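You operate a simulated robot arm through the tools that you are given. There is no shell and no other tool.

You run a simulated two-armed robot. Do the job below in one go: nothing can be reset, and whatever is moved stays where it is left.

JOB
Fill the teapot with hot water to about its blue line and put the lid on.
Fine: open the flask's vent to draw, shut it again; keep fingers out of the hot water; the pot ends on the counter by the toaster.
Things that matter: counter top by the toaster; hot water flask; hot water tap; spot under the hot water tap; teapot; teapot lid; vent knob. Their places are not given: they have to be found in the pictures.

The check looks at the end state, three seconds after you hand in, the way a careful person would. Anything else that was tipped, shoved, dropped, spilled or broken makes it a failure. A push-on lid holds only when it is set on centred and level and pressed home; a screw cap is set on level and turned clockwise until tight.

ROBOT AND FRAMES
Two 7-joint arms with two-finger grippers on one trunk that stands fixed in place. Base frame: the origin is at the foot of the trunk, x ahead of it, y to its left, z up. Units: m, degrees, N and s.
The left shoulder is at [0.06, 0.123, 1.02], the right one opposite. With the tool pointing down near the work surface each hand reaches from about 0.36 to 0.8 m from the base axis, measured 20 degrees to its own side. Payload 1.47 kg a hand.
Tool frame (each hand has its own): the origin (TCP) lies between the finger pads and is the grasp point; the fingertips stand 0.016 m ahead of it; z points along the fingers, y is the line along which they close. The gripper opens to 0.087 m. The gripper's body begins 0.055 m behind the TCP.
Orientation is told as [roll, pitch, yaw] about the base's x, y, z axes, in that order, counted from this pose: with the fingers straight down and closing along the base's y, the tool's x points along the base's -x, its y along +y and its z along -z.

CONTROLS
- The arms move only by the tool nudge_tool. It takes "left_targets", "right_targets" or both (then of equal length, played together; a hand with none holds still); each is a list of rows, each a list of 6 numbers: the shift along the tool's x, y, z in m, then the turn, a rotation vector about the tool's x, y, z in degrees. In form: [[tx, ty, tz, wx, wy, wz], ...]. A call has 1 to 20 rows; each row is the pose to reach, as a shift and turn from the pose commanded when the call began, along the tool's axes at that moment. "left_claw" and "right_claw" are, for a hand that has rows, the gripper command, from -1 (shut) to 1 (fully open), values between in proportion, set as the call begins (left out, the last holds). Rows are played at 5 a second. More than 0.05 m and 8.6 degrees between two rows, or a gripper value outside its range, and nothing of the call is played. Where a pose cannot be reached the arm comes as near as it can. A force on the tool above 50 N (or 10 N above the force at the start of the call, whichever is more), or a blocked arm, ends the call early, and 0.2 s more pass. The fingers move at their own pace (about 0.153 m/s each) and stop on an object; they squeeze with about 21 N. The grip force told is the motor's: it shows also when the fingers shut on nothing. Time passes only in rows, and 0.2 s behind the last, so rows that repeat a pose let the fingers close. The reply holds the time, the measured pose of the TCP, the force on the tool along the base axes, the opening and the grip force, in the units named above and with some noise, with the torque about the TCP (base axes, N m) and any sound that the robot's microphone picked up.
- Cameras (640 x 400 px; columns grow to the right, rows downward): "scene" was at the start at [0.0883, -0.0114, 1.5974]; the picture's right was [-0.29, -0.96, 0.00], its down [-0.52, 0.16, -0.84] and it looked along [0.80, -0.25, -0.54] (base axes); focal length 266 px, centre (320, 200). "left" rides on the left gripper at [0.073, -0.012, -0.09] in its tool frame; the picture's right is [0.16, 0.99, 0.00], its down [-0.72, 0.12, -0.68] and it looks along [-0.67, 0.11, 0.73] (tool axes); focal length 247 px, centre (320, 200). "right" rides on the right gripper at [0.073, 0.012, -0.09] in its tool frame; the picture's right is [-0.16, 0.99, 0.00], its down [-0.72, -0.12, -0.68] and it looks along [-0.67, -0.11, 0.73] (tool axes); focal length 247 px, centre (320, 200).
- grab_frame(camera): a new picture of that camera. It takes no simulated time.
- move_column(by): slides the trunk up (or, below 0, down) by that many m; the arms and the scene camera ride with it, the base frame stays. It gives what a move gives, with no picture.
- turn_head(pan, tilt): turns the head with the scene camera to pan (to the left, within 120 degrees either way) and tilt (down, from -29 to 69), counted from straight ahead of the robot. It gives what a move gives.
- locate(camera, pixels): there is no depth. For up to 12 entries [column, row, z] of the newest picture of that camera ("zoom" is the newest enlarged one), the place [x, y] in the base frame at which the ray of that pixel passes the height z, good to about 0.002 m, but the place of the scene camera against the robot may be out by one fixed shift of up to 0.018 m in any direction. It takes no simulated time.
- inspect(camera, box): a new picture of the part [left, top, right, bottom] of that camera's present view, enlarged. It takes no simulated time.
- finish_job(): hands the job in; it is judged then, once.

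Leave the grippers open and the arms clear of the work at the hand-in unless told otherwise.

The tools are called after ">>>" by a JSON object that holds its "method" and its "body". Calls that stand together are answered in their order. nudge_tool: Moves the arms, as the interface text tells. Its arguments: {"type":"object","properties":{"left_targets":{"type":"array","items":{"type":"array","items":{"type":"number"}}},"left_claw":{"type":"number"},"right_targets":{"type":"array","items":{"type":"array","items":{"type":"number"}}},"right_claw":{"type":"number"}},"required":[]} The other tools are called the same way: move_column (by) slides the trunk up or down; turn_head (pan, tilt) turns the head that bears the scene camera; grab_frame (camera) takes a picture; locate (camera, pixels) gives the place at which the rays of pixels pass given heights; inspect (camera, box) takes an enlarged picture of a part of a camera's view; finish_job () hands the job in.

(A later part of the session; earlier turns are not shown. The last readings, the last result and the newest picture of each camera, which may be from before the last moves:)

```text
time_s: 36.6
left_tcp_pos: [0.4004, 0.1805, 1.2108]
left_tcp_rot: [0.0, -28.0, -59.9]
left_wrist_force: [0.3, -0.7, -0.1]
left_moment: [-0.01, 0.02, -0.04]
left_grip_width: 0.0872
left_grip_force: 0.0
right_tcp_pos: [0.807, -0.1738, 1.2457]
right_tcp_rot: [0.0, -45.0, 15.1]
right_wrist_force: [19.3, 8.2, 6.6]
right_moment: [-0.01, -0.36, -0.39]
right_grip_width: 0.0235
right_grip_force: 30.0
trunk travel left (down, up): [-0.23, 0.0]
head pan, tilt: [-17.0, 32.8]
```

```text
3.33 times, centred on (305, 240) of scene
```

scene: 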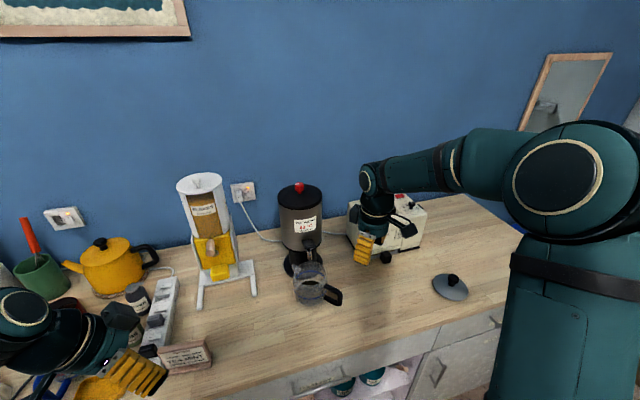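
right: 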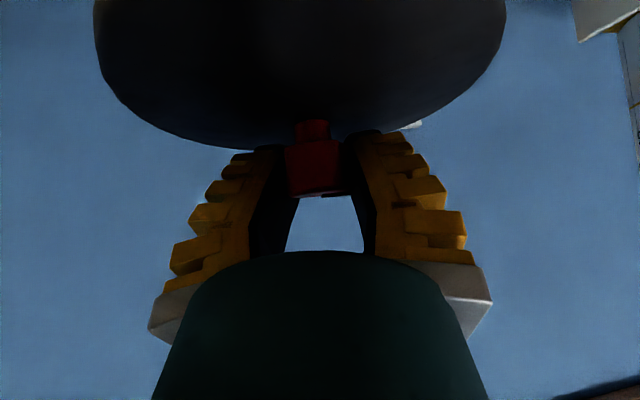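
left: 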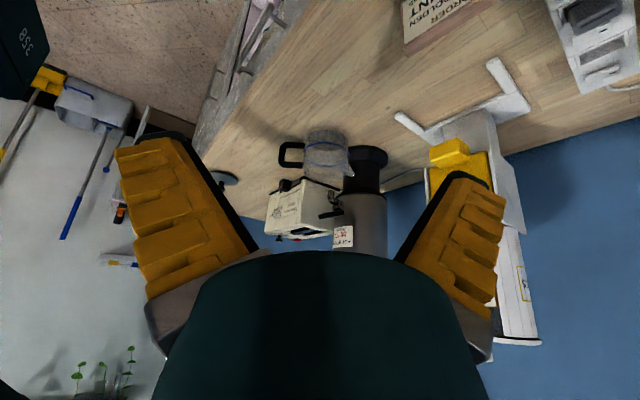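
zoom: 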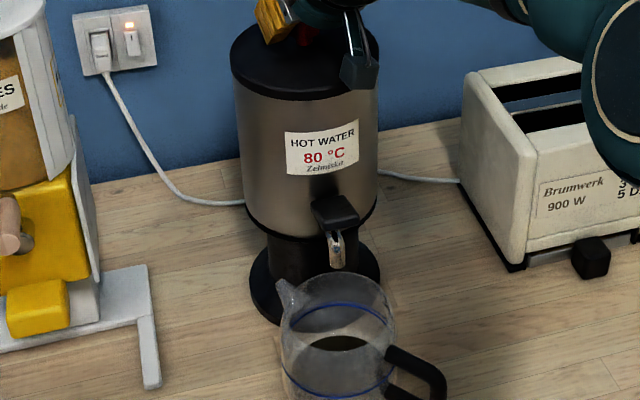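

The knob looks to be turning with the fingers. I'll check with the left camera that the flask base hasn't shifted.

>>> {"method": "grab_frame", "body": {"camera": "left"}}

>>> {"method": "inspect", "body": {"camera": "left", "box": [270, 120, 400, 225]}}

```text
taken
```

left: 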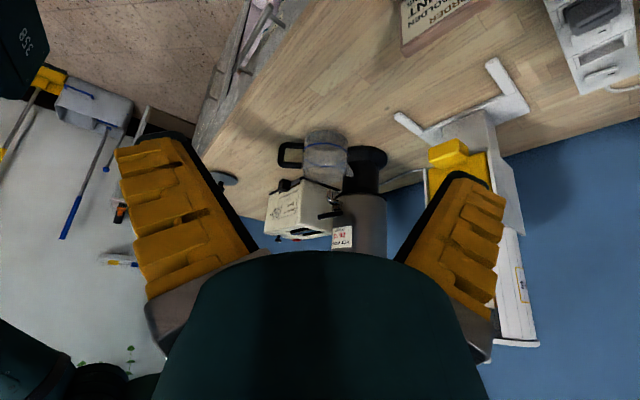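

```text
3.81 times, centred on (335, 172) of left
```

zoom: 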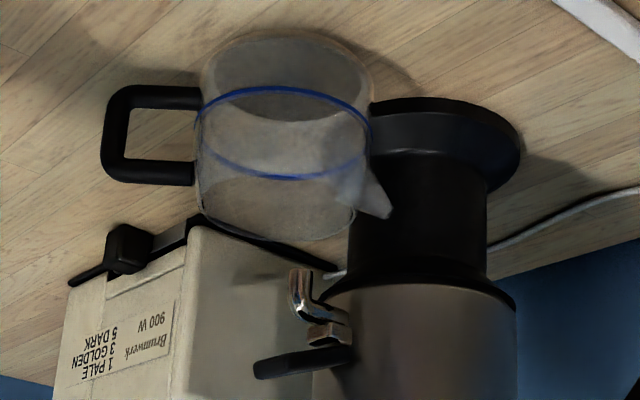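

The label and paddle moved about 2 px to the left in the left view, so the flask itself is twisting slightly. That suggests counter-clockwise is against a stop, so I'll turn back clockwise to zero and look.

>>> {"method": "nudge_tool", "body": {"right_targets": [[0, 0, 0, 2.12, 0, 2.12], [0, 0, 0, 4.24, 0, 4.24], [0, 0, 0, 6.36, 0, 6.36], [0, 0, 0, 8.48, 0, 8.48], [0, 0, 0, 10.6, 0, 10.6], [0, 0, 0, 10.6, 0, 10.6]]}}

>>> {"method": "grab_frame", "body": {"camera": "left"}}

>>> {"method": "inspect", "body": {"camera": "left", "box": [270, 120, 400, 225]}}

>>> {"method": "inspect", "body": {"camera": "right", "box": [270, 105, 365, 215]}}

```text
time_s: 38.0
left_tcp_pos: [0.4005, 0.1806, 1.2111]
left_tcp_rot: [-0.1, -28.1, -59.9]
left_wrist_force: [0.1, -0.4, -0.1]
left_moment: [-0.01, -0.03, -0.02]
left_grip_width: 0.0868
left_grip_force: 0.1
right_tcp_pos: [0.8071, -0.1743, 1.2443]
right_tcp_rot: [0.1, -45.2, -0.2]
right_wrist_force: [25.0, 2.5, 14.2]
right_moment: [0.04, 0.12, -0.04]
right_grip_width: 0.0229
right_grip_force: 29.9
trunk travel left (down, up): [-0.23, 0.0]
head pan, tilt: [-17.0, 32.8]
```

```text
taken
```

left: 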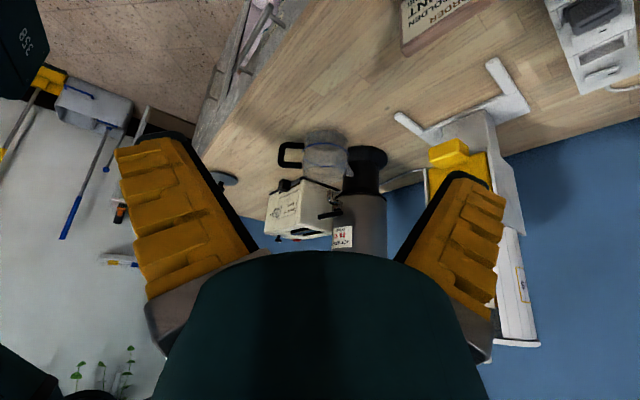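

```text
3.81 times, centred on (335, 172) of left
```

zoom: 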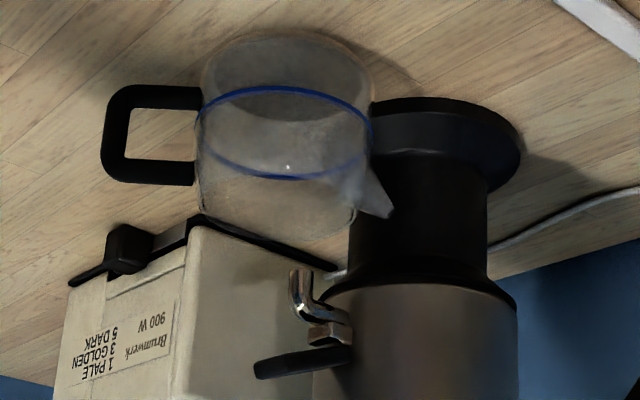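

```text
3.64 times, centred on (318, 160) of right
```

zoom: 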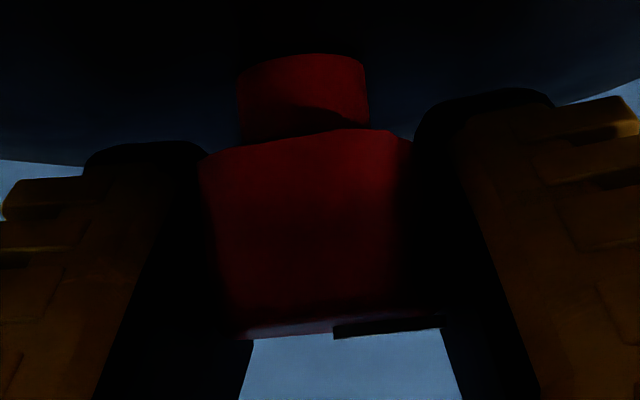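

The knob's view relative to the fingers is the same at 0° and 15°, so it does turn with the grip. The side force is now (25,2.5,14) N, which is mostly along -tool x. I'll relax by moving 2 mm that way and read the force again.

>>> {"method": "nudge_tool", "body": {"right_targets": [[-0.001, 0, 0, 0, 0, 0], [-0.002, 0, 0.0005, 0, 0, 0], [-0.002, 0, 0.0005, 0, 0, 0]]}}

```text
time_s: 38.8
left_tcp_pos: [0.4002, 0.18, 1.2112]
left_tcp_rot: [-0.1, -28.1, -60.0]
left_wrist_force: [0.0, 0.5, -0.5]
left_moment: [0.0, -0.01, -0.06]
left_grip_width: 0.087
left_grip_force: 0.1
right_tcp_pos: [0.8068, -0.1743, 1.2447]
right_tcp_rot: [-0.1, -44.9, 0.0]
right_wrist_force: [14.9, -0.5, 10.8]
right_moment: [-0.07, -0.19, 0.02]
right_grip_width: 0.0238
right_grip_force: 29.8
trunk travel left (down, up): [-0.23, 0.0]
head pan, tilt: [-17.0, 32.8]
```

That relieved about 10 N. I'll move another 3.5 mm in the same direction.

>>> {"method": "nudge_tool", "body": {"right_targets": [[-0.001, 0, 0, 0, 0, 0], [-0.0025, 0, 0.0003, 0, 0, 0], [-0.0035, 0, 0.0005, 0, 0, 0], [-0.0035, 0, 0.0005, 0, 0, 0]]}}

>>> {"method": "inspect", "body": {"camera": "scene", "box": [260, 150, 340, 205]}}

>>> {"method": "inspect", "body": {"camera": "right", "box": [240, 100, 400, 215]}}

```text
time_s: 39.8
left_tcp_pos: [0.3986, 0.18, 1.2117]
left_tcp_rot: [0.0, -28.0, -59.9]
left_wrist_force: [-0.3, -0.2, 0.7]
left_moment: [0.03, -0.01, 0.04]
left_grip_width: 0.0871
left_grip_force: 0.1
right_tcp_pos: [0.8074, -0.1752, 1.2446]
right_tcp_rot: [0.0, -44.6, -0.1]
right_wrist_force: [-11.8, -1.7, -8.7]
right_moment: [-0.01, -0.05, 0.0]
right_grip_width: 0.0247
right_grip_force: 29.6
trunk travel left (down, up): [-0.23, 0.0]
head pan, tilt: [-17.0, 32.8]
```

```text
7.27 times, centred on (300, 178) of scene
```

zoom: 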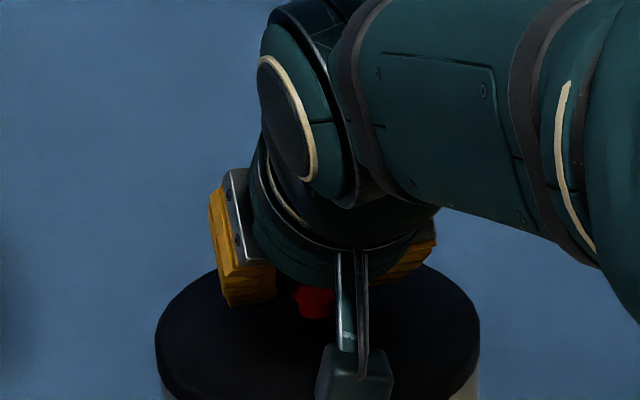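

```text
3.48 times, centred on (320, 158) of right
```

zoom: 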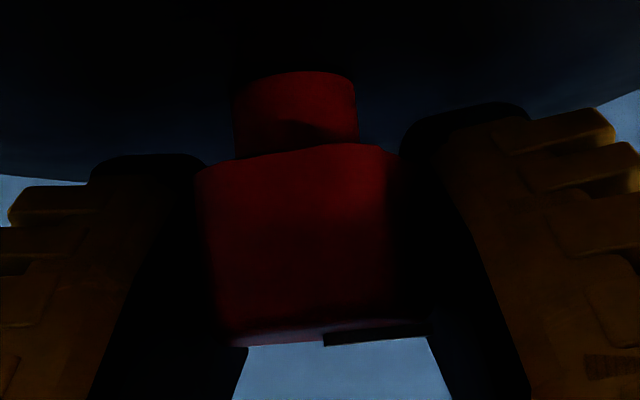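

The force reversed slightly, so neutral is about 1.5 mm back. I'll undo 1.5 mm and then turn counter-clockwise 24° in gentle steps.

>>> {"method": "nudge_tool", "body": {"right_targets": [[0.0015, 0, 0, 0, 0, 0], [0.0015, 0, 0, -2.83, 0, -2.83], [0.0015, 0, 0, -5.66, 0, -5.66], [0.0015, 0, 0, -8.49, 0, -8.49], [0.0015, 0, 0, -11.3, 0, -11.3], [0.0015, 0, 0, -14.1, 0, -14.1], [0.0015, 0, 0, -17, 0, -17], [0.0015, 0, 0, -17, 0, -17]]}}

>>> {"method": "inspect", "body": {"camera": "left", "box": [270, 120, 400, 225]}}

>>> {"method": "inspect", "body": {"camera": "right", "box": [240, 100, 400, 215]}}

>>> {"method": "inspect", "body": {"camera": "scene", "box": [260, 150, 340, 205]}}

```text
time_s: 41.6
left_tcp_pos: [0.4012, 0.1809, 1.2115]
left_tcp_rot: [-0.1, -28.2, -59.9]
left_wrist_force: [0.3, -0.2, 0.9]
left_moment: [-0.01, 0.0, 0.0]
left_grip_width: 0.087
left_grip_force: 0.0
right_tcp_pos: [0.8087, -0.1717, 1.2454]
right_tcp_rot: [0.1, -45.1, 24.2]
right_wrist_force: [7.1, 17.8, -8.8]
right_moment: [-0.04, -0.08, -0.27]
right_grip_width: 0.0231
right_grip_force: 30.2
trunk travel left (down, up): [-0.23, 0.0]
head pan, tilt: [-17.0, 32.8]
```

```text
3.81 times, centred on (335, 172) of left
```

zoom: 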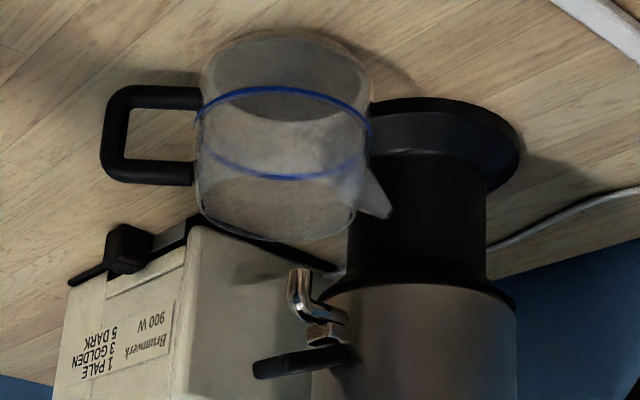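

```text
3.48 times, centred on (320, 158) of right
```

zoom: 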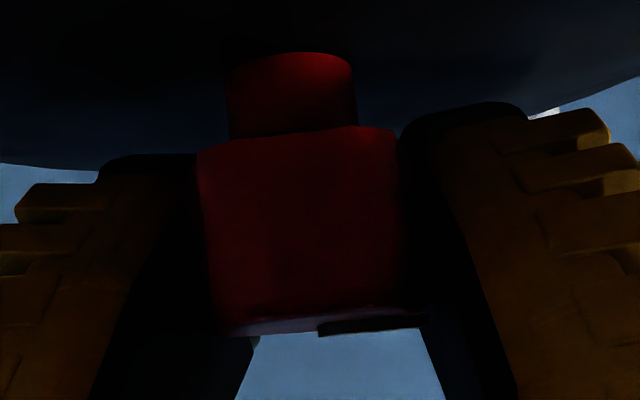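

```text
7.27 times, centred on (300, 178) of scene
```

zoom: 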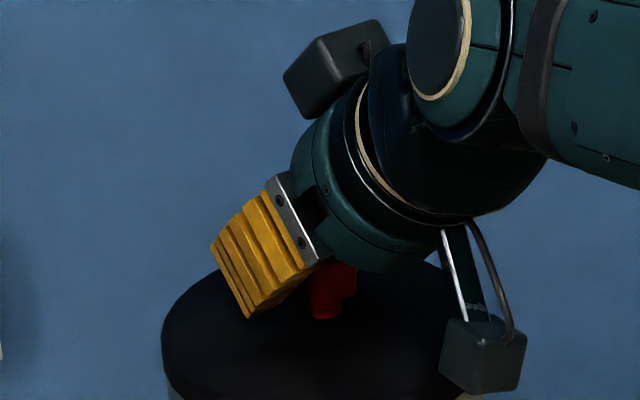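

The knob is turning with the fingers (24° so far) and the flask base stays put. I'll shift slightly to relieve the side force and continue turning to about 45°.

>>> {"method": "nudge_tool", "body": {"right_targets": [[0, 0.0015, 0, 0, 0, 0], [0, 0.0025, 0.0005, -2.83, 0, -2.83], [0, 0.003, 0.0005, -5.66, 0, -5.66], [0, 0.0035, 0.0005, -8.49, 0, -8.49], [0, 0.004, 0.0005, -11.3, 0, -11.3], [0, 0.0045, 0.0005, -14.1, 0, -14.1], [0, 0.0045, 0.0005, -14.85, 0, -14.85], [0, 0.0045, 0.0005, -14.85, 0, -14.85]]}}

>>> {"method": "inspect", "body": {"camera": "right", "box": [240, 100, 400, 215]}}

>>> {"method": "inspect", "body": {"camera": "scene", "box": [260, 150, 340, 205]}}

```text
time_s: 43.4
left_tcp_pos: [0.401, 0.1814, 1.2107]
left_tcp_rot: [-0.2, -28.0, -59.9]
left_wrist_force: [-0.1, -0.2, -0.2]
left_moment: [-0.01, -0.02, 0.01]
left_grip_width: 0.0872
left_grip_force: 0.0
right_tcp_pos: [0.8077, -0.1689, 1.2453]
right_tcp_rot: [-0.1, -45.1, 45.2]
right_wrist_force: [16.7, 18.9, 7.8]
right_moment: [-0.21, 0.11, -0.31]
right_grip_width: 0.0234
right_grip_force: 29.5
trunk travel left (down, up): [-0.23, 0.0]
head pan, tilt: [-17.0, 32.8]
```

```text
3.48 times, centred on (320, 158) of right
```

zoom: 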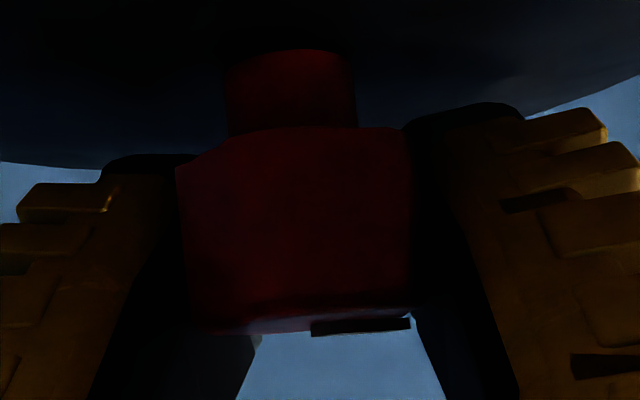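

```text
7.27 times, centred on (300, 178) of scene
```

zoom: 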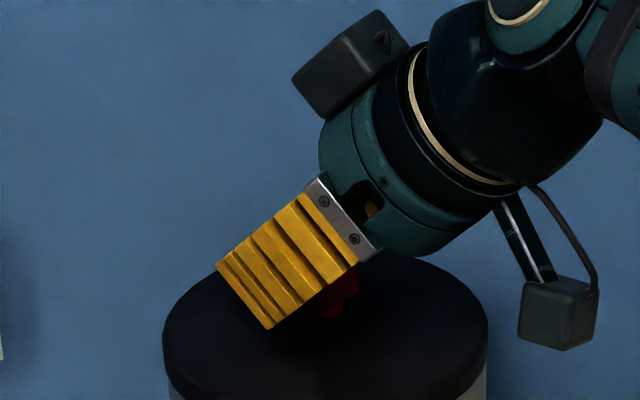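

The knob is at about 45°. I'll relieve the side force by moving 3 mm along -tool x, then open the fingers and back off along the finger axis to look at the mark.

>>> {"method": "nudge_tool", "body": {"right_targets": [[-0.0015, 0, 0, 0, 0, 0], [-0.003, 0, 0, 0, 0, 0], [-0.003, 0, 0, 0, 0, 0]]}}

>>> {"method": "nudge_tool", "body": {"right_targets": [[0, 0, 0, 0, 0, 0], [0, 0, 0, 0, 0, 0], [0, 0, 0, 0, 0, 0]], "right_claw": 0.4}}

>>> {"method": "nudge_tool", "body": {"right_targets": [[0, 0, -0.02, 0, 0, 0], [0, 0, -0.05, 0, 0, 0], [0, 0, -0.09, 0, 0, 0], [0, 0, -0.12, 0, 0, 0]]}}

>>> {"method": "inspect", "body": {"camera": "scene", "box": [270, 155, 330, 200]}}

>>> {"method": "grab_frame", "body": {"camera": "right"}}

>>> {"method": "inspect", "body": {"camera": "left", "box": [270, 120, 400, 225]}}

```text
time_s: 44.2
left_tcp_pos: [0.4001, 0.1833, 1.2123]
left_tcp_rot: [-0.1, -28.1, -60.0]
left_wrist_force: [-0.4, -0.6, 0.0]
left_moment: [-0.02, 0.02, 0.02]
left_grip_width: 0.0872
left_grip_force: 0.1
right_tcp_pos: [0.8079, -0.1667, 1.2451]
right_tcp_rot: [0.2, -44.7, 45.0]
right_wrist_force: [-1.0, 16.4, -9.0]
right_moment: [0.02, -0.33, -0.17]
right_grip_width: 0.0235
right_grip_force: 30.4
trunk travel left (down, up): [-0.23, 0.0]
head pan, tilt: [-17.0, 32.8]
```

```text
time_s: 45.0
left_tcp_pos: [0.3994, 0.1804, 1.2112]
left_tcp_rot: [0.1, -28.0, -60.0]
left_wrist_force: [0.4, 0.4, 1.1]
left_moment: [-0.01, 0.03, -0.01]
left_grip_width: 0.0869
left_grip_force: 0.0
right_tcp_pos: [0.8079, -0.1692, 1.2483]
right_tcp_rot: [0.0, -45.0, 45.0]
right_wrist_force: [-0.2, -0.2, -0.2]
right_moment: [-0.01, 0.01, -0.02]
right_grip_width: 0.0652
right_grip_force: 3.2
trunk travel left (down, up): [-0.23, 0.0]
head pan, tilt: [-17.0, 32.8]
```

```text
time_s: 46.0
left_tcp_pos: [0.3985, 0.18, 1.2113]
left_tcp_rot: [-0.1, -28.0, -60.0]
left_wrist_force: [-0.5, -1.0, -0.3]
left_moment: [0.0, 0.0, -0.04]
left_grip_width: 0.087
left_grip_force: 0.0
right_tcp_pos: [0.7439, -0.226, 1.3335]
right_tcp_rot: [0.1, -45.0, 44.9]
right_wrist_force: [-1.2, 0.1, -0.3]
right_moment: [0.0, 0.01, -0.02]
right_grip_width: 0.0654
right_grip_force: 2.5
trunk travel left (down, up): [-0.23, 0.0]
head pan, tilt: [-17.0, 32.8]
```

```text
8.89 times, centred on (300, 178) of scene
```

zoom: 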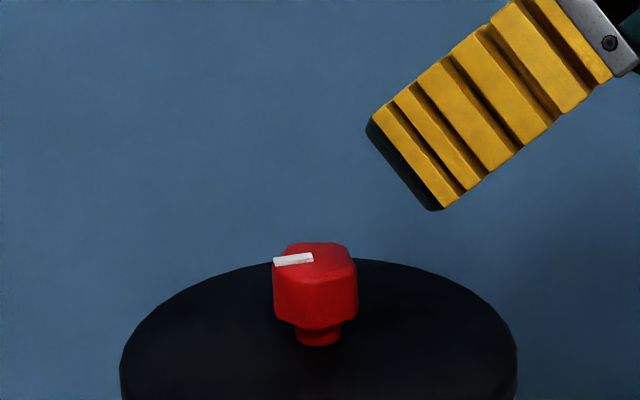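

```text
taken
```

right: 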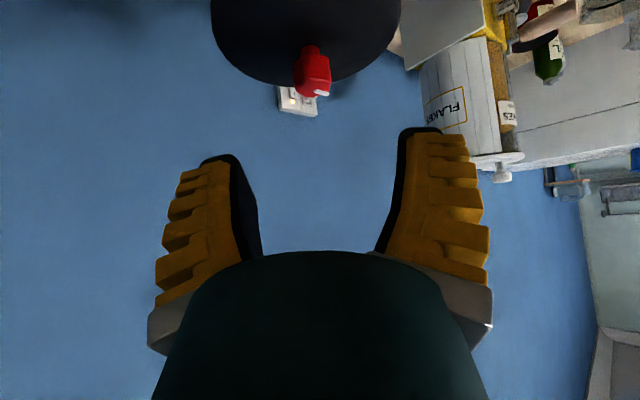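

```text
3.81 times, centred on (335, 172) of left
```

zoom: 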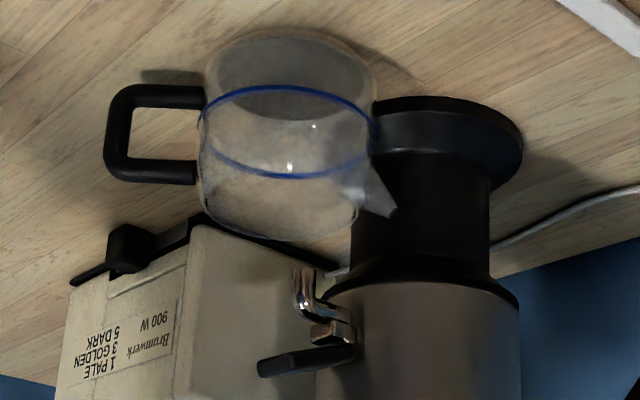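

The mark is back at its start position, so the knob either slipped in the fingers or sprang back. I'll zoom on it from the present 45° viewpoint to compare with the gripped view.

>>> {"method": "inspect", "body": {"camera": "right", "box": [280, 35, 350, 105]}}

>>> {"method": "inspect", "body": {"camera": "scene", "box": [285, 165, 315, 190]}}

```text
5.71 times, centred on (315, 70) of right
```

zoom: 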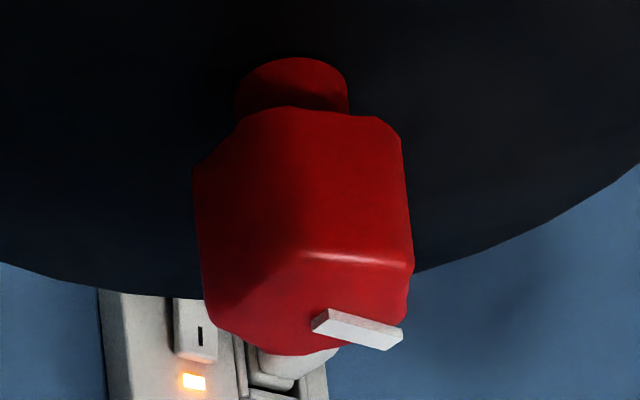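

```text
16.00 times, centred on (300, 178) of scene
```

zoom: 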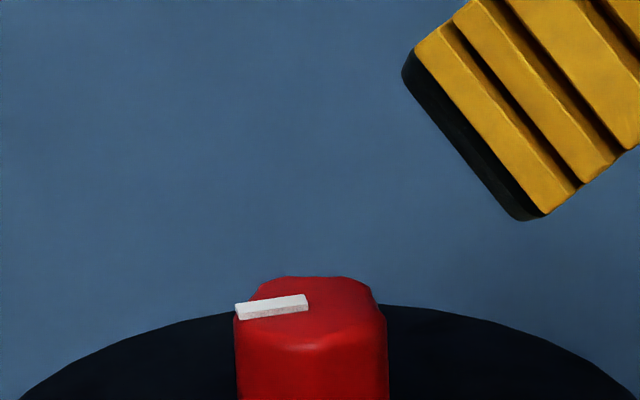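

In this view the mark is tilted relative to the hand, but while gripped it stayed aligned with the fingers. So the knob did turn about 45° and snapped back, like a two-position valve that needs turning past its midpoint. I'll go back to yaw 0, use a flatter finger pitch for reach, and turn further. First I'll return to the front.

>>> {"method": "nudge_tool", "body": {"right_targets": [[0.0003, 0.0135, -0.002, 5.3, 0, 5.3], [0.0006, 0.027, -0.004, 10.6, 0, 10.6], [0.001, 0.0406, -0.0055, 15.9, 0, 15.9], [0.0013, 0.0542, -0.0075, 21.2, 0, 21.2], [0.0016, 0.0678, -0.0093, 26.5, 0, 26.5], [0.0019, 0.0813, -0.0111, 31.8, 0, 31.8], [0.0019, 0.0813, -0.0111, 31.8, 0, 31.8]]}}

>>> {"method": "nudge_tool", "body": {"right_targets": [[0, 0, 0, 0, -7.5, 0], [0, 0, 0, 0, -15, 0], [0, 0, 0, 0, -15, 0]]}}

>>> {"method": "grab_frame", "body": {"camera": "right"}}

```text
time_s: 47.6
left_tcp_pos: [0.3992, 0.1789, 1.212]
left_tcp_rot: [0.1, -28.0, -60.0]
left_wrist_force: [0.2, 0.1, -0.2]
left_moment: [0.01, -0.02, 0.01]
left_grip_width: 0.0869
left_grip_force: 0.1
right_tcp_pos: [0.6813, -0.1782, 1.3382]
right_tcp_rot: [0.1, -45.0, -0.1]
right_wrist_force: [-1.2, -0.6, -0.4]
right_moment: [-0.01, -0.02, 0.03]
right_grip_width: 0.0654
right_grip_force: 3.5
trunk travel left (down, up): [-0.23, 0.0]
head pan, tilt: [-17.0, 32.8]
```

```text
time_s: 48.4
left_tcp_pos: [0.399, 0.1777, 1.2129]
left_tcp_rot: [0.0, -27.9, -60.0]
left_wrist_force: [0.5, -0.9, -1.3]
left_moment: [0.05, 0.01, 0.01]
left_grip_width: 0.087
left_grip_force: 0.1
right_tcp_pos: [0.6816, -0.1796, 1.338]
right_tcp_rot: [0.1, -60.1, -0.1]
right_wrist_force: [-0.1, 0.3, -0.1]
right_moment: [0.0, -0.03, 0.04]
right_grip_width: 0.0652
right_grip_force: 3.1
trunk travel left (down, up): [-0.23, 0.0]
head pan, tilt: [-17.0, 32.8]
```

```text
taken
```

right: 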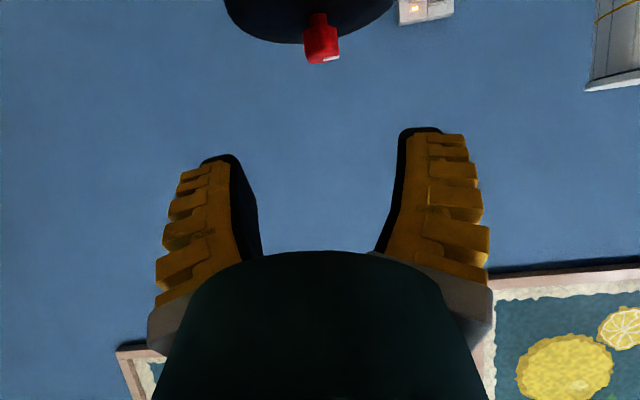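

I'll locate the knob again from here, using its top centre at about (322,56).

>>> {"method": "inspect", "body": {"camera": "right", "box": [295, 5, 350, 70]}}

>>> {"method": "locate", "body": {"camera": "right", "pixels": [[322, 56, 1.247], [305, 50, 1.247], [339, 50, 1.247], [322, 50, 1.247], [322, 63, 1.247]]}}

```text
6.15 times, centred on (322, 38) of right
```

zoom: 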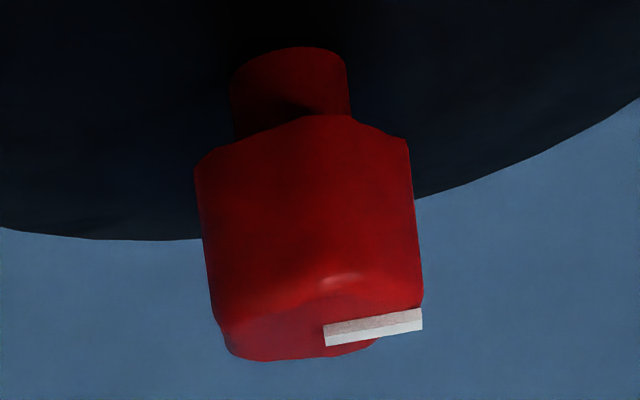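

```text
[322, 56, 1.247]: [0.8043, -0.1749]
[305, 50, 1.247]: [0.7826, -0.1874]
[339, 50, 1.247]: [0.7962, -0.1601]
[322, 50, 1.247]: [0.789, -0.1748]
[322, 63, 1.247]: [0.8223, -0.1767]
```

The knob axis is at about (0.805,-0.1755). I'll approach with the fingers at 60° pitch, straight onto the knob.

>>> {"method": "nudge_tool", "body": {"right_targets": [[0.009, 0, 0.035, 0, 0, 0], [0.0178, 0, 0.07, 0, 0, 0], [0.0178, 0, 0.1, 0, 0, 0], [0.0178, 0, 0.125, 0, 0, 0], [0.0178, 0, 0.145, 0, 0, 0], [0.0178, 0, 0.1551, 0, 0, 0], [0.0178, 0, 0.1551, 0, 0, 0]]}}

>>> {"method": "grab_frame", "body": {"camera": "right"}}

>>> {"method": "inspect", "body": {"camera": "scene", "box": [260, 150, 340, 205]}}

```text
time_s: 50.0
left_tcp_pos: [0.3992, 0.1801, 1.2119]
left_tcp_rot: [0.0, -28.0, -59.9]
left_wrist_force: [1.3, 0.1, 0.3]
left_moment: [0.0, -0.01, 0.03]
left_grip_width: 0.0869
left_grip_force: 0.0
right_tcp_pos: [0.8085, -0.1779, 1.2457]
right_tcp_rot: [0.1, -60.0, 0.0]
right_wrist_force: [0.3, -0.5, -0.2]
right_moment: [0.01, 0.0, -0.02]
right_grip_width: 0.0653
right_grip_force: 3.0
trunk travel left (down, up): [-0.23, 0.0]
head pan, tilt: [-17.0, 32.8]
```

```text
taken
```

right: 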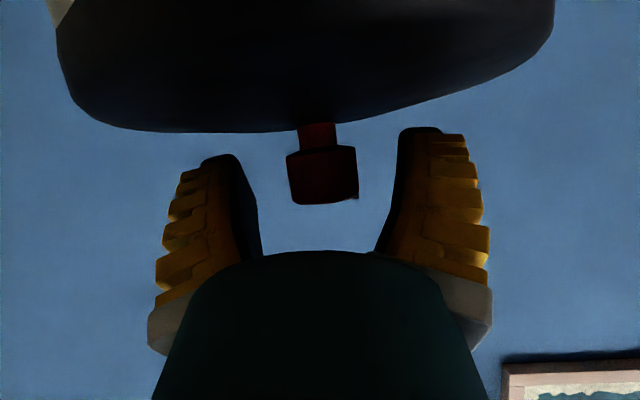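

```text
7.27 times, centred on (300, 178) of scene
```

zoom: 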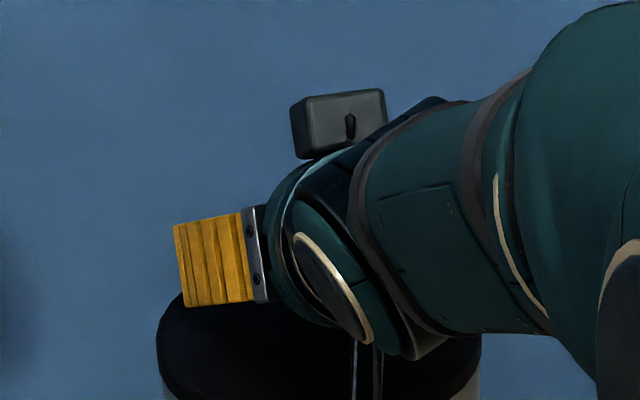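

The knob is well centred at (322,178), near the grasp point. I'll close the gripper.

>>> {"method": "nudge_tool", "body": {"right_targets": [[0, 0.0008, 0, 0, 0, 0], [0, 0.0008, 0, 0, 0, 0], [0, 0.0008, 0, 0, 0, 0], [0, 0.0008, 0, 0, 0, 0]], "right_claw": -1}}

```text
time_s: 51.0
left_tcp_pos: [0.4013, 0.1803, 1.2115]
left_tcp_rot: [0.0, -28.0, -60.0]
left_wrist_force: [-0.6, -0.2, 0.8]
left_moment: [0.01, 0.0, 0.01]
left_grip_width: 0.0871
left_grip_force: 0.0
right_tcp_pos: [0.8101, -0.1743, 1.2447]
right_tcp_rot: [0.1, -59.8, 0.1]
right_wrist_force: [6.3, 8.6, -4.2]
right_moment: [0.08, 0.32, -0.1]
right_grip_width: 0.0253
right_grip_force: 29.3
trunk travel left (down, up): [-0.23, 0.0]
head pan, tilt: [-17.0, 32.8]
```

It's gripped at width 0.025. I'll turn counter-clockwise to 40° about the knob's axis with small compensations.

>>> {"method": "nudge_tool", "body": {"right_targets": [[0, 0.0015, 0, 0, 0, 0], [0, 0.0018, 0, -4.33, 0, -2.5], [0, 0.0022, -0.0001, -8.66, 0, -5], [0.0001, 0.0025, -0.0001, -13, 0, -7.5], [0.0001, 0.0029, -0.0002, -17.3, 0, -10], [0.0002, 0.0032, -0.0003, -21.65, 0, -12.5], [0.0003, 0.0035, -0.0005, -26, 0, -15], [0.0004, 0.0038, -0.0006, -30.3, 0, -17.5], [0.0005, 0.0041, -0.0008, -34.6, 0, -20]]}}

>>> {"method": "inspect", "body": {"camera": "right", "box": [240, 100, 400, 215]}}

>>> {"method": "inspect", "body": {"camera": "scene", "box": [260, 150, 340, 205]}}

```text
time_s: 53.0
left_tcp_pos: [0.4008, 0.1826, 1.2107]
left_tcp_rot: [-0.1, -28.1, -60.0]
left_wrist_force: [0.1, 0.1, -0.5]
left_moment: [-0.02, 0.0, -0.01]
left_grip_width: 0.087
left_grip_force: 0.2
right_tcp_pos: [0.8092, -0.1678, 1.2461]
right_tcp_rot: [0.0, -59.8, 40.4]
right_wrist_force: [14.8, 23.4, 1.1]
right_moment: [0.15, 0.05, -0.47]
right_grip_width: 0.0233
right_grip_force: 30.6
trunk travel left (down, up): [-0.23, 0.0]
head pan, tilt: [-17.0, 32.8]
```

```text
3.48 times, centred on (320, 158) of right
```

zoom: 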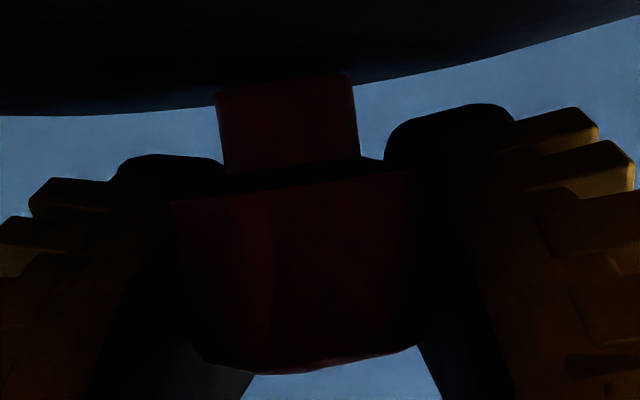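

```text
7.27 times, centred on (300, 178) of scene
```

zoom: 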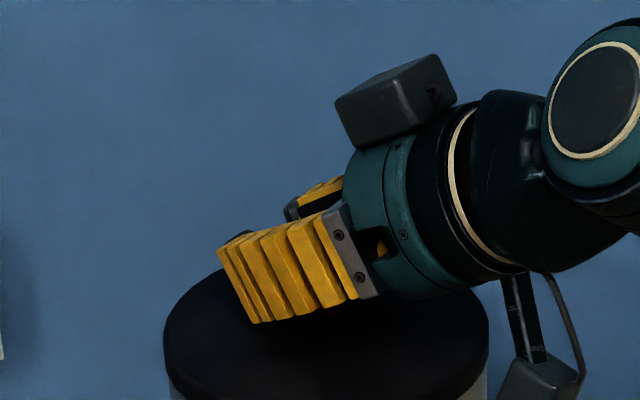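

The knob lags behind the fingers with -0.47 N m of resistance, so counter-clockwise is probably against its stop. I'll turn back to zero and try clockwise instead, reading the moment.

>>> {"method": "nudge_tool", "body": {"right_targets": [[0, 0, 0, 4.33, 0, 2.5], [0, 0, 0, 8.66, 0, 5], [0, 0, 0, 13, 0, 7.5], [0, -0.0005, 0, 17.3, 0, 10], [0, -0.001, 0, 21.65, 0, 12.5], [0, -0.0015, 0, 26, 0, 15], [0, -0.002, 0, 30.3, 0, 17.5], [0, -0.002, 0, 34.6, 0, 20], [0, -0.002, 0, 34.6, 0, 20]]}}

>>> {"method": "inspect", "body": {"camera": "right", "box": [240, 100, 400, 215]}}

```text
time_s: 55.0
left_tcp_pos: [0.4014, 0.1796, 1.2108]
left_tcp_rot: [-0.1, -28.1, -59.9]
left_wrist_force: [-0.3, 0.2, -0.6]
left_moment: [0.0, 0.03, 0.01]
left_grip_width: 0.0869
left_grip_force: 0.0
right_tcp_pos: [0.8105, -0.1753, 1.2451]
right_tcp_rot: [0.1, -60.0, -0.2]
right_wrist_force: [13.7, 1.6, -5.9]
right_moment: [0.03, -0.23, -0.03]
right_grip_width: 0.0225
right_grip_force: 29.7
trunk travel left (down, up): [-0.23, 0.0]
head pan, tilt: [-17.0, 32.8]
```

```text
3.48 times, centred on (320, 158) of right
```

zoom: 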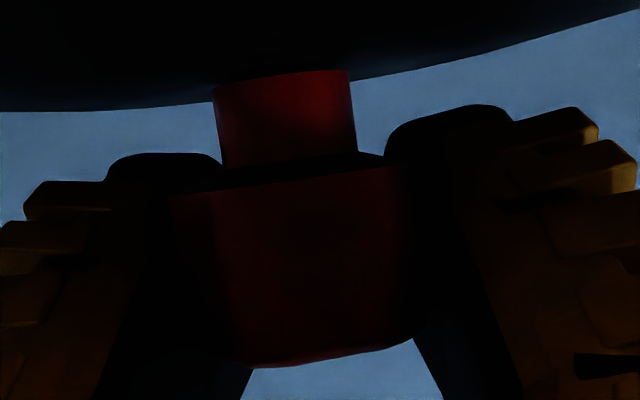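

Now a clockwise trial to -20°, first moving 2 mm forward to relieve the pull.

>>> {"method": "nudge_tool", "body": {"right_targets": [[-0.001, 0, 0.0017, 0, 0, 0], [-0.001, 0, 0.0017, 4.33, 0, 2.5], [-0.001, 0, 0.0017, 8.66, 0, 5], [-0.001, 0, 0.0017, 13, 0, 7.5], [-0.001, 0, 0.0017, 17.3, 0, 10], [-0.001, 0, 0.0017, 17.3, 0, 10]]}}

>>> {"method": "inspect", "body": {"camera": "right", "box": [240, 100, 400, 215]}}

>>> {"method": "inspect", "body": {"camera": "scene", "box": [260, 150, 340, 205]}}

>>> {"method": "inspect", "body": {"camera": "left", "box": [270, 120, 400, 225]}}

```text
time_s: 56.4
left_tcp_pos: [0.401, 0.1774, 1.2117]
left_tcp_rot: [0.0, -27.9, -60.0]
left_wrist_force: [-0.4, 0.0, 0.0]
left_moment: [0.01, -0.01, -0.03]
left_grip_width: 0.0869
left_grip_force: 0.0
right_tcp_pos: [0.8121, -0.1793, 1.2475]
right_tcp_rot: [0.1, -60.0, -20.2]
right_wrist_force: [8.8, -18.3, 2.6]
right_moment: [-0.32, 0.03, 0.19]
right_grip_width: 0.0229
right_grip_force: 29.6
trunk travel left (down, up): [-0.23, 0.0]
head pan, tilt: [-17.0, 32.8]
```

```text
3.48 times, centred on (320, 158) of right
```

zoom: 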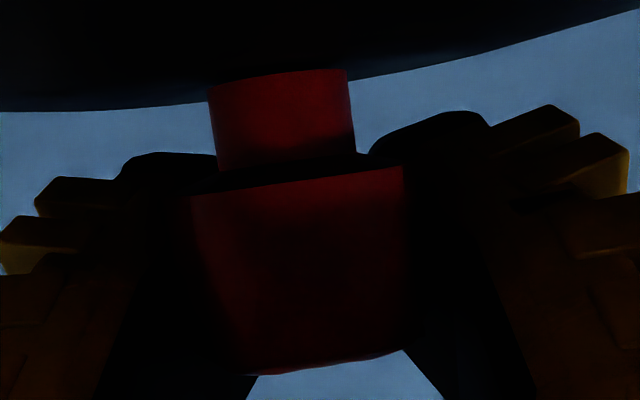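

```text
7.27 times, centred on (300, 178) of scene
```

zoom: 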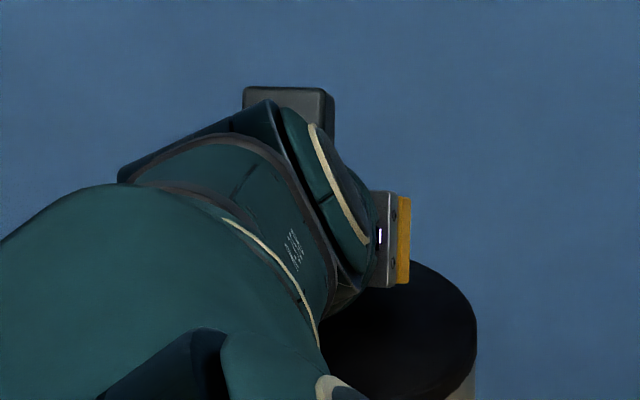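

```text
3.81 times, centred on (335, 172) of left
```

zoom: 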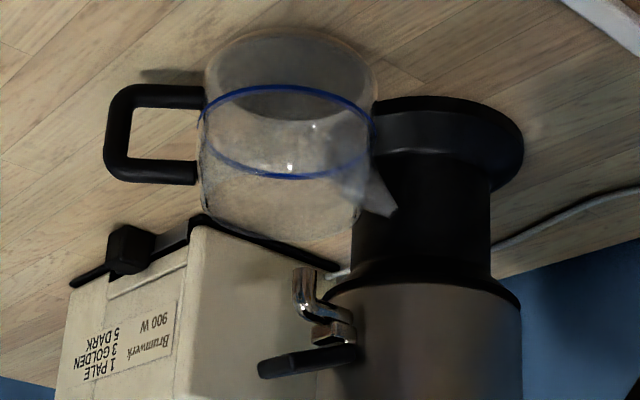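

Clockwise feels much easier (about +0.1 N m net) and the knob stays aligned with the fingers. I'll ease the side force by moving 3 mm and continue clockwise to -45°.

>>> {"method": "nudge_tool", "body": {"right_targets": [[0, -0.0015, 0, 0, 0, 0], [0, -0.0028, 0, 4.33, 0, 2.5], [0, -0.003, 0, 8.66, 0, 5], [0, -0.0032, 0, 13, 0, 7.5], [0, -0.0034, 0, 17.3, 0, 10], [0, -0.0036, 0, 21.65, 0, 12.5], [0, -0.0036, 0, 21.65, 0, 12.5]]}}

>>> {"method": "inspect", "body": {"camera": "right", "box": [240, 100, 400, 215]}}

>>> {"method": "inspect", "body": {"camera": "left", "box": [270, 120, 400, 225]}}

```text
time_s: 58.0
left_tcp_pos: [0.3978, 0.1765, 1.2115]
left_tcp_rot: [0.1, -27.8, -60.1]
left_wrist_force: [0.3, 0.5, -0.4]
left_moment: [-0.02, 0.03, 0.03]
left_grip_width: 0.0871
left_grip_force: 0.0
right_tcp_pos: [0.8089, -0.1843, 1.2469]
right_tcp_rot: [0.1, -59.9, -45.3]
right_wrist_force: [1.3, -30.2, 8.7]
right_moment: [-0.41, -0.04, 0.25]
right_grip_width: 0.023
right_grip_force: 29.8
trunk travel left (down, up): [-0.23, 0.0]
head pan, tilt: [-17.0, 32.8]
```

```text
3.48 times, centred on (320, 158) of right
```

zoom: 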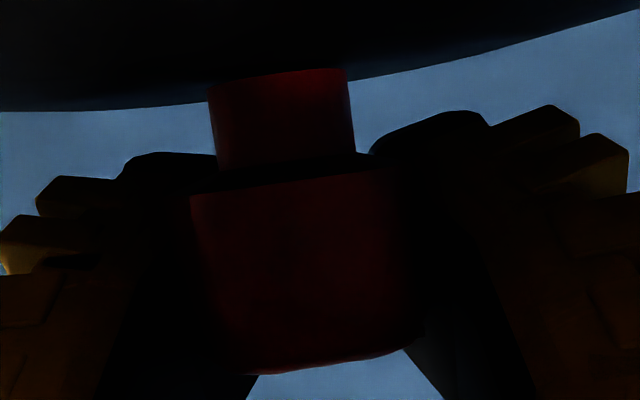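

```text
3.81 times, centred on (335, 172) of left
```

zoom: 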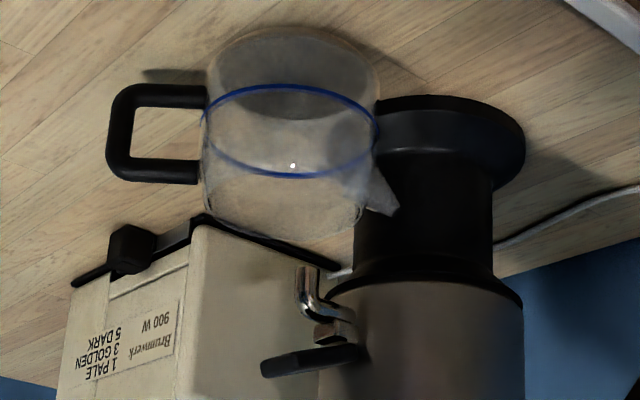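

The knob turns along at -45°, but there's -30 N of sideways force. I'll relieve it by moving 5 mm in -y.

>>> {"method": "nudge_tool", "body": {"right_targets": [[-0.0006, -0.0012, 0.001, 0, 0, 0], [-0.0012, -0.0024, 0.002, 0, 0, 0], [-0.0018, -0.0035, 0.003, 0, 0, 0], [-0.0018, -0.0035, 0.003, 0, 0, 0]]}}

>>> {"method": "inspect", "body": {"camera": "left", "box": [270, 120, 400, 225]}}

```text
time_s: 59.0
left_tcp_pos: [0.3978, 0.1793, 1.212]
left_tcp_rot: [0.2, -27.9, -60.0]
left_wrist_force: [-0.1, -1.1, 0.2]
left_moment: [0.02, 0.02, -0.02]
left_grip_width: 0.087
left_grip_force: 0.0
right_tcp_pos: [0.81, -0.1845, 1.2464]
right_tcp_rot: [0.2, -59.8, -45.1]
right_wrist_force: [-7.7, -13.6, -3.5]
right_moment: [0.1, 0.33, 0.16]
right_grip_width: 0.0227
right_grip_force: 30.4
trunk travel left (down, up): [-0.23, 0.0]
head pan, tilt: [-17.0, 32.8]
```

```text
3.81 times, centred on (335, 172) of left
```

zoom: 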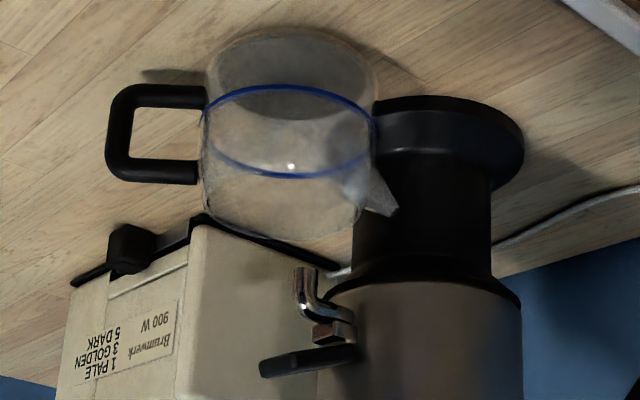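

The forces are relaxing. I'll open the fingers here and back off to see whether the knob stays turned.

>>> {"method": "nudge_tool", "body": {"right_targets": [[0, -0.001, 0, 0, 0, 0], [0, -0.001, 0, 0, 0, 0], [0, -0.001, 0, 0, 0, 0]], "right_claw": 0.4}}

>>> {"method": "grab_frame", "body": {"camera": "right"}}

>>> {"method": "nudge_tool", "body": {"right_targets": [[0, 0, -0.03, 0, 0, 0], [0, 0, -0.06, 0, 0, 0], [0, 0, -0.1, 0, 0, 0]]}}

>>> {"method": "grab_frame", "body": {"camera": "right"}}

>>> {"method": "inspect", "body": {"camera": "scene", "box": [270, 155, 330, 200]}}

```text
time_s: 59.8
left_tcp_pos: [0.3987, 0.1797, 1.2116]
left_tcp_rot: [0.0, -28.0, -60.1]
left_wrist_force: [0.0, 0.4, 0.5]
left_moment: [0.0, -0.01, 0.0]
left_grip_width: 0.0872
left_grip_force: 0.0
right_tcp_pos: [0.8093, -0.1833, 1.2465]
right_tcp_rot: [0.1, -60.0, -45.0]
right_wrist_force: [-0.3, 0.3, 0.6]
right_moment: [-0.02, -0.02, 0.03]
right_grip_width: 0.0655
right_grip_force: 3.5
trunk travel left (down, up): [-0.23, 0.0]
head pan, tilt: [-17.0, 32.8]
```

```text
taken
```

right: 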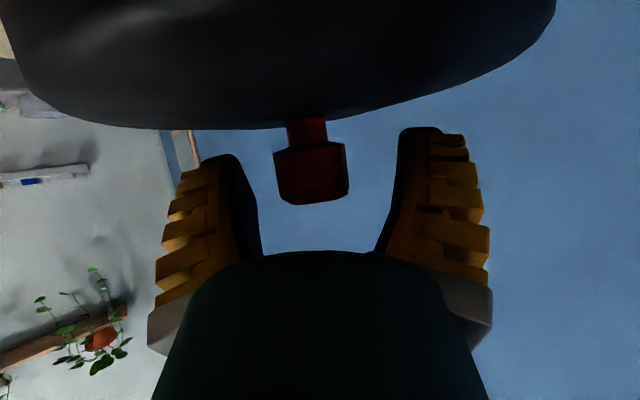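

```text
time_s: 60.6
left_tcp_pos: [0.3966, 0.1813, 1.2112]
left_tcp_rot: [0.0, -28.0, -60.0]
left_wrist_force: [-0.3, 0.6, -0.3]
left_moment: [-0.04, 0.02, 0.03]
left_grip_width: 0.0868
left_grip_force: 0.1
right_tcp_pos: [0.745, -0.122, 1.299]
right_tcp_rot: [0.2, -60.1, -45.0]
right_wrist_force: [-0.6, 0.7, 0.5]
right_moment: [0.03, 0.0, 0.02]
right_grip_width: 0.0654
right_grip_force: 3.2
trunk travel left (down, up): [-0.23, 0.0]
head pan, tilt: [-17.0, 32.8]
```

```text
taken
```

right: 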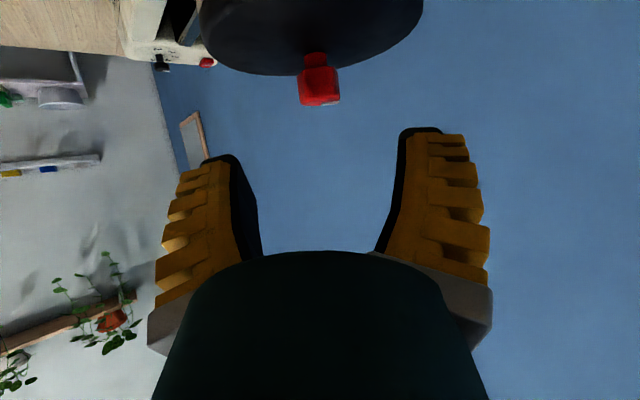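

```text
8.89 times, centred on (300, 178) of scene
```

zoom: 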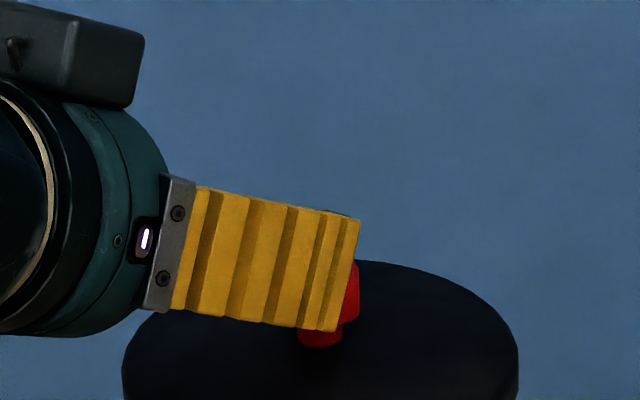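

>>> {"method": "inspect", "body": {"camera": "right", "box": [285, 45, 355, 115]}}

>>> {"method": "nudge_tool", "body": {"right_targets": [[0, 0, -0.03, 0, 0, 0], [0, 0, -0.07, 0, 0, 0]]}}

>>> {"method": "inspect", "body": {"camera": "scene", "box": [270, 155, 330, 200]}}

```text
5.71 times, centred on (320, 80) of right
```

zoom: 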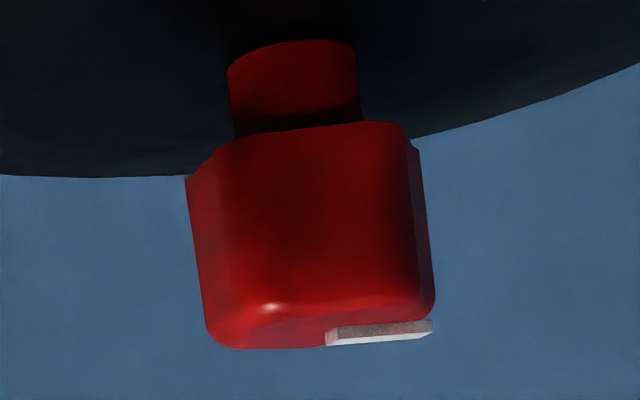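

```text
time_s: 61.2
left_tcp_pos: [0.3989, 0.1795, 1.2115]
left_tcp_rot: [0.0, -28.0, -60.0]
left_wrist_force: [-0.8, 0.1, -0.5]
left_moment: [0.0, -0.03, 0.0]
left_grip_width: 0.087
left_grip_force: 0.1
right_tcp_pos: [0.7082, -0.0801, 1.3306]
right_tcp_rot: [0.2, -59.9, -45.0]
right_wrist_force: [0.2, -0.6, 0.8]
right_moment: [0.01, 0.0, 0.03]
right_grip_width: 0.0651
right_grip_force: 3.3
trunk travel left (down, up): [-0.23, 0.0]
head pan, tilt: [-17.0, 32.8]
```

```text
8.89 times, centred on (300, 178) of scene
```

zoom: 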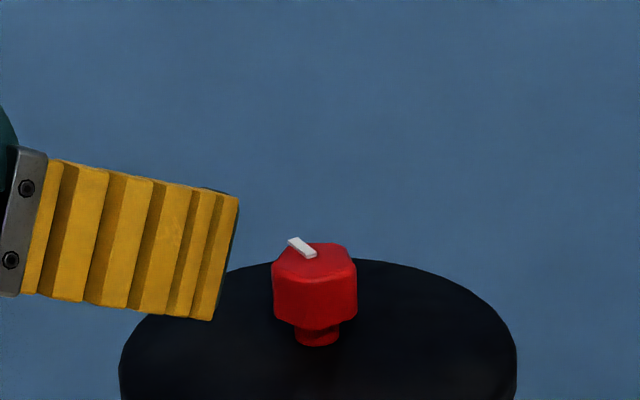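

The knob stayed turned: the mark now points back-left, 45° clockwise. So clockwise opens it. I'll go round to yaw +45° to re-grip and turn the second 45°.

>>> {"method": "nudge_tool", "body": {"right_targets": [[-0.0038, -0.0119, 0.0066, -6.5, 0, -3.75], [-0.0077, -0.0238, 0.0133, -13, 0, -7.5], [-0.0115, -0.0357, 0.0199, -19.5, 0, -11.25], [-0.0153, -0.0476, 0.0265, -26, 0, -15], [-0.0192, -0.0595, 0.0332, -32.5, 0, -18.75], [-0.023, -0.0714, 0.0398, -39, 0, -22.5], [-0.027, -0.0759, 0.0548, -45.5, 0, -26.25], [-0.031, -0.0805, 0.0698, -52, 0, -30], [-0.035, -0.085, 0.0848, -58.5, 0, -33.75], [-0.0391, -0.0895, 0.0997, -65, 0, -37.5], [-0.0431, -0.0941, 0.1147, -71.5, 0, -41.25], [-0.0471, -0.0986, 0.1297, -77.9, 0, -45], [-0.0471, -0.0986, 0.1297, -77.9, 0, -45]]}}

>>> {"method": "grab_frame", "body": {"camera": "right"}}

```text
time_s: 64.0
left_tcp_pos: [0.3988, 0.1797, 1.213]
left_tcp_rot: [0.0, -28.0, -60.1]
left_wrist_force: [0.3, 0.1, 0.4]
left_moment: [0.0, -0.05, -0.02]
left_grip_width: 0.0867
left_grip_force: 0.0
right_tcp_pos: [0.7308, -0.2458, 1.3078]
right_tcp_rot: [0.0, -60.1, 45.1]
right_wrist_force: [0.4, -0.5, 0.5]
right_moment: [0.01, -0.01, -0.01]
right_grip_width: 0.0654
right_grip_force: 3.7
trunk travel left (down, up): [-0.23, 0.0]
head pan, tilt: [-17.0, 32.8]
```

```text
taken
```

right: 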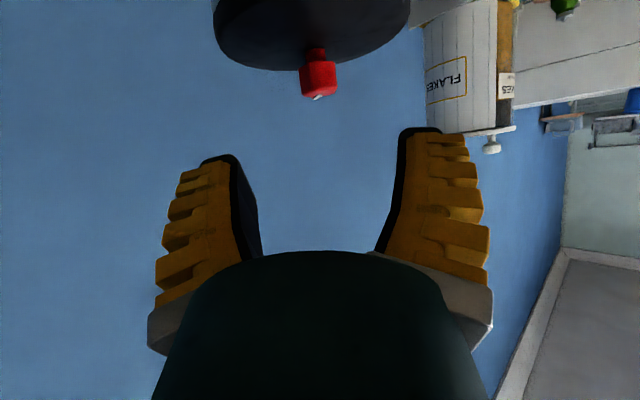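

The knob face is square to the camera at about column 318. I'll approach onto it.

>>> {"method": "nudge_tool", "body": {"right_targets": [[0, -0.001, 0.035, 0, 0, 0], [0, -0.002, 0.065, 0, 0, 0], [0, -0.002, 0.09, 0, 0, 0], [0, -0.002, 0.11, 0, 0, 0], [0, -0.002, 0.1228, 0, 0, 0], [0, -0.002, 0.1228, 0, 0, 0]]}}

>>> {"method": "grab_frame", "body": {"camera": "right"}}

```text
time_s: 65.4
left_tcp_pos: [0.399, 0.1793, 1.212]
left_tcp_rot: [0.0, -28.1, -60.0]
left_wrist_force: [0.1, 0.3, -0.3]
left_moment: [0.01, -0.05, 0.01]
left_grip_width: 0.087
left_grip_force: 0.1
right_tcp_pos: [0.8097, -0.1716, 1.2471]
right_tcp_rot: [0.0, -60.0, 45.0]
right_wrist_force: [0.7, -0.4, 0.2]
right_moment: [0.01, 0.0, 0.03]
right_grip_width: 0.0655
right_grip_force: 3.7
trunk travel left (down, up): [-0.23, 0.0]
head pan, tilt: [-17.0, 32.8]
```

```text
taken
```

right: 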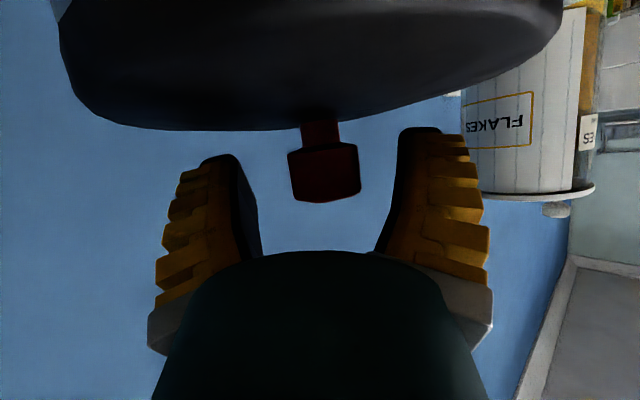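

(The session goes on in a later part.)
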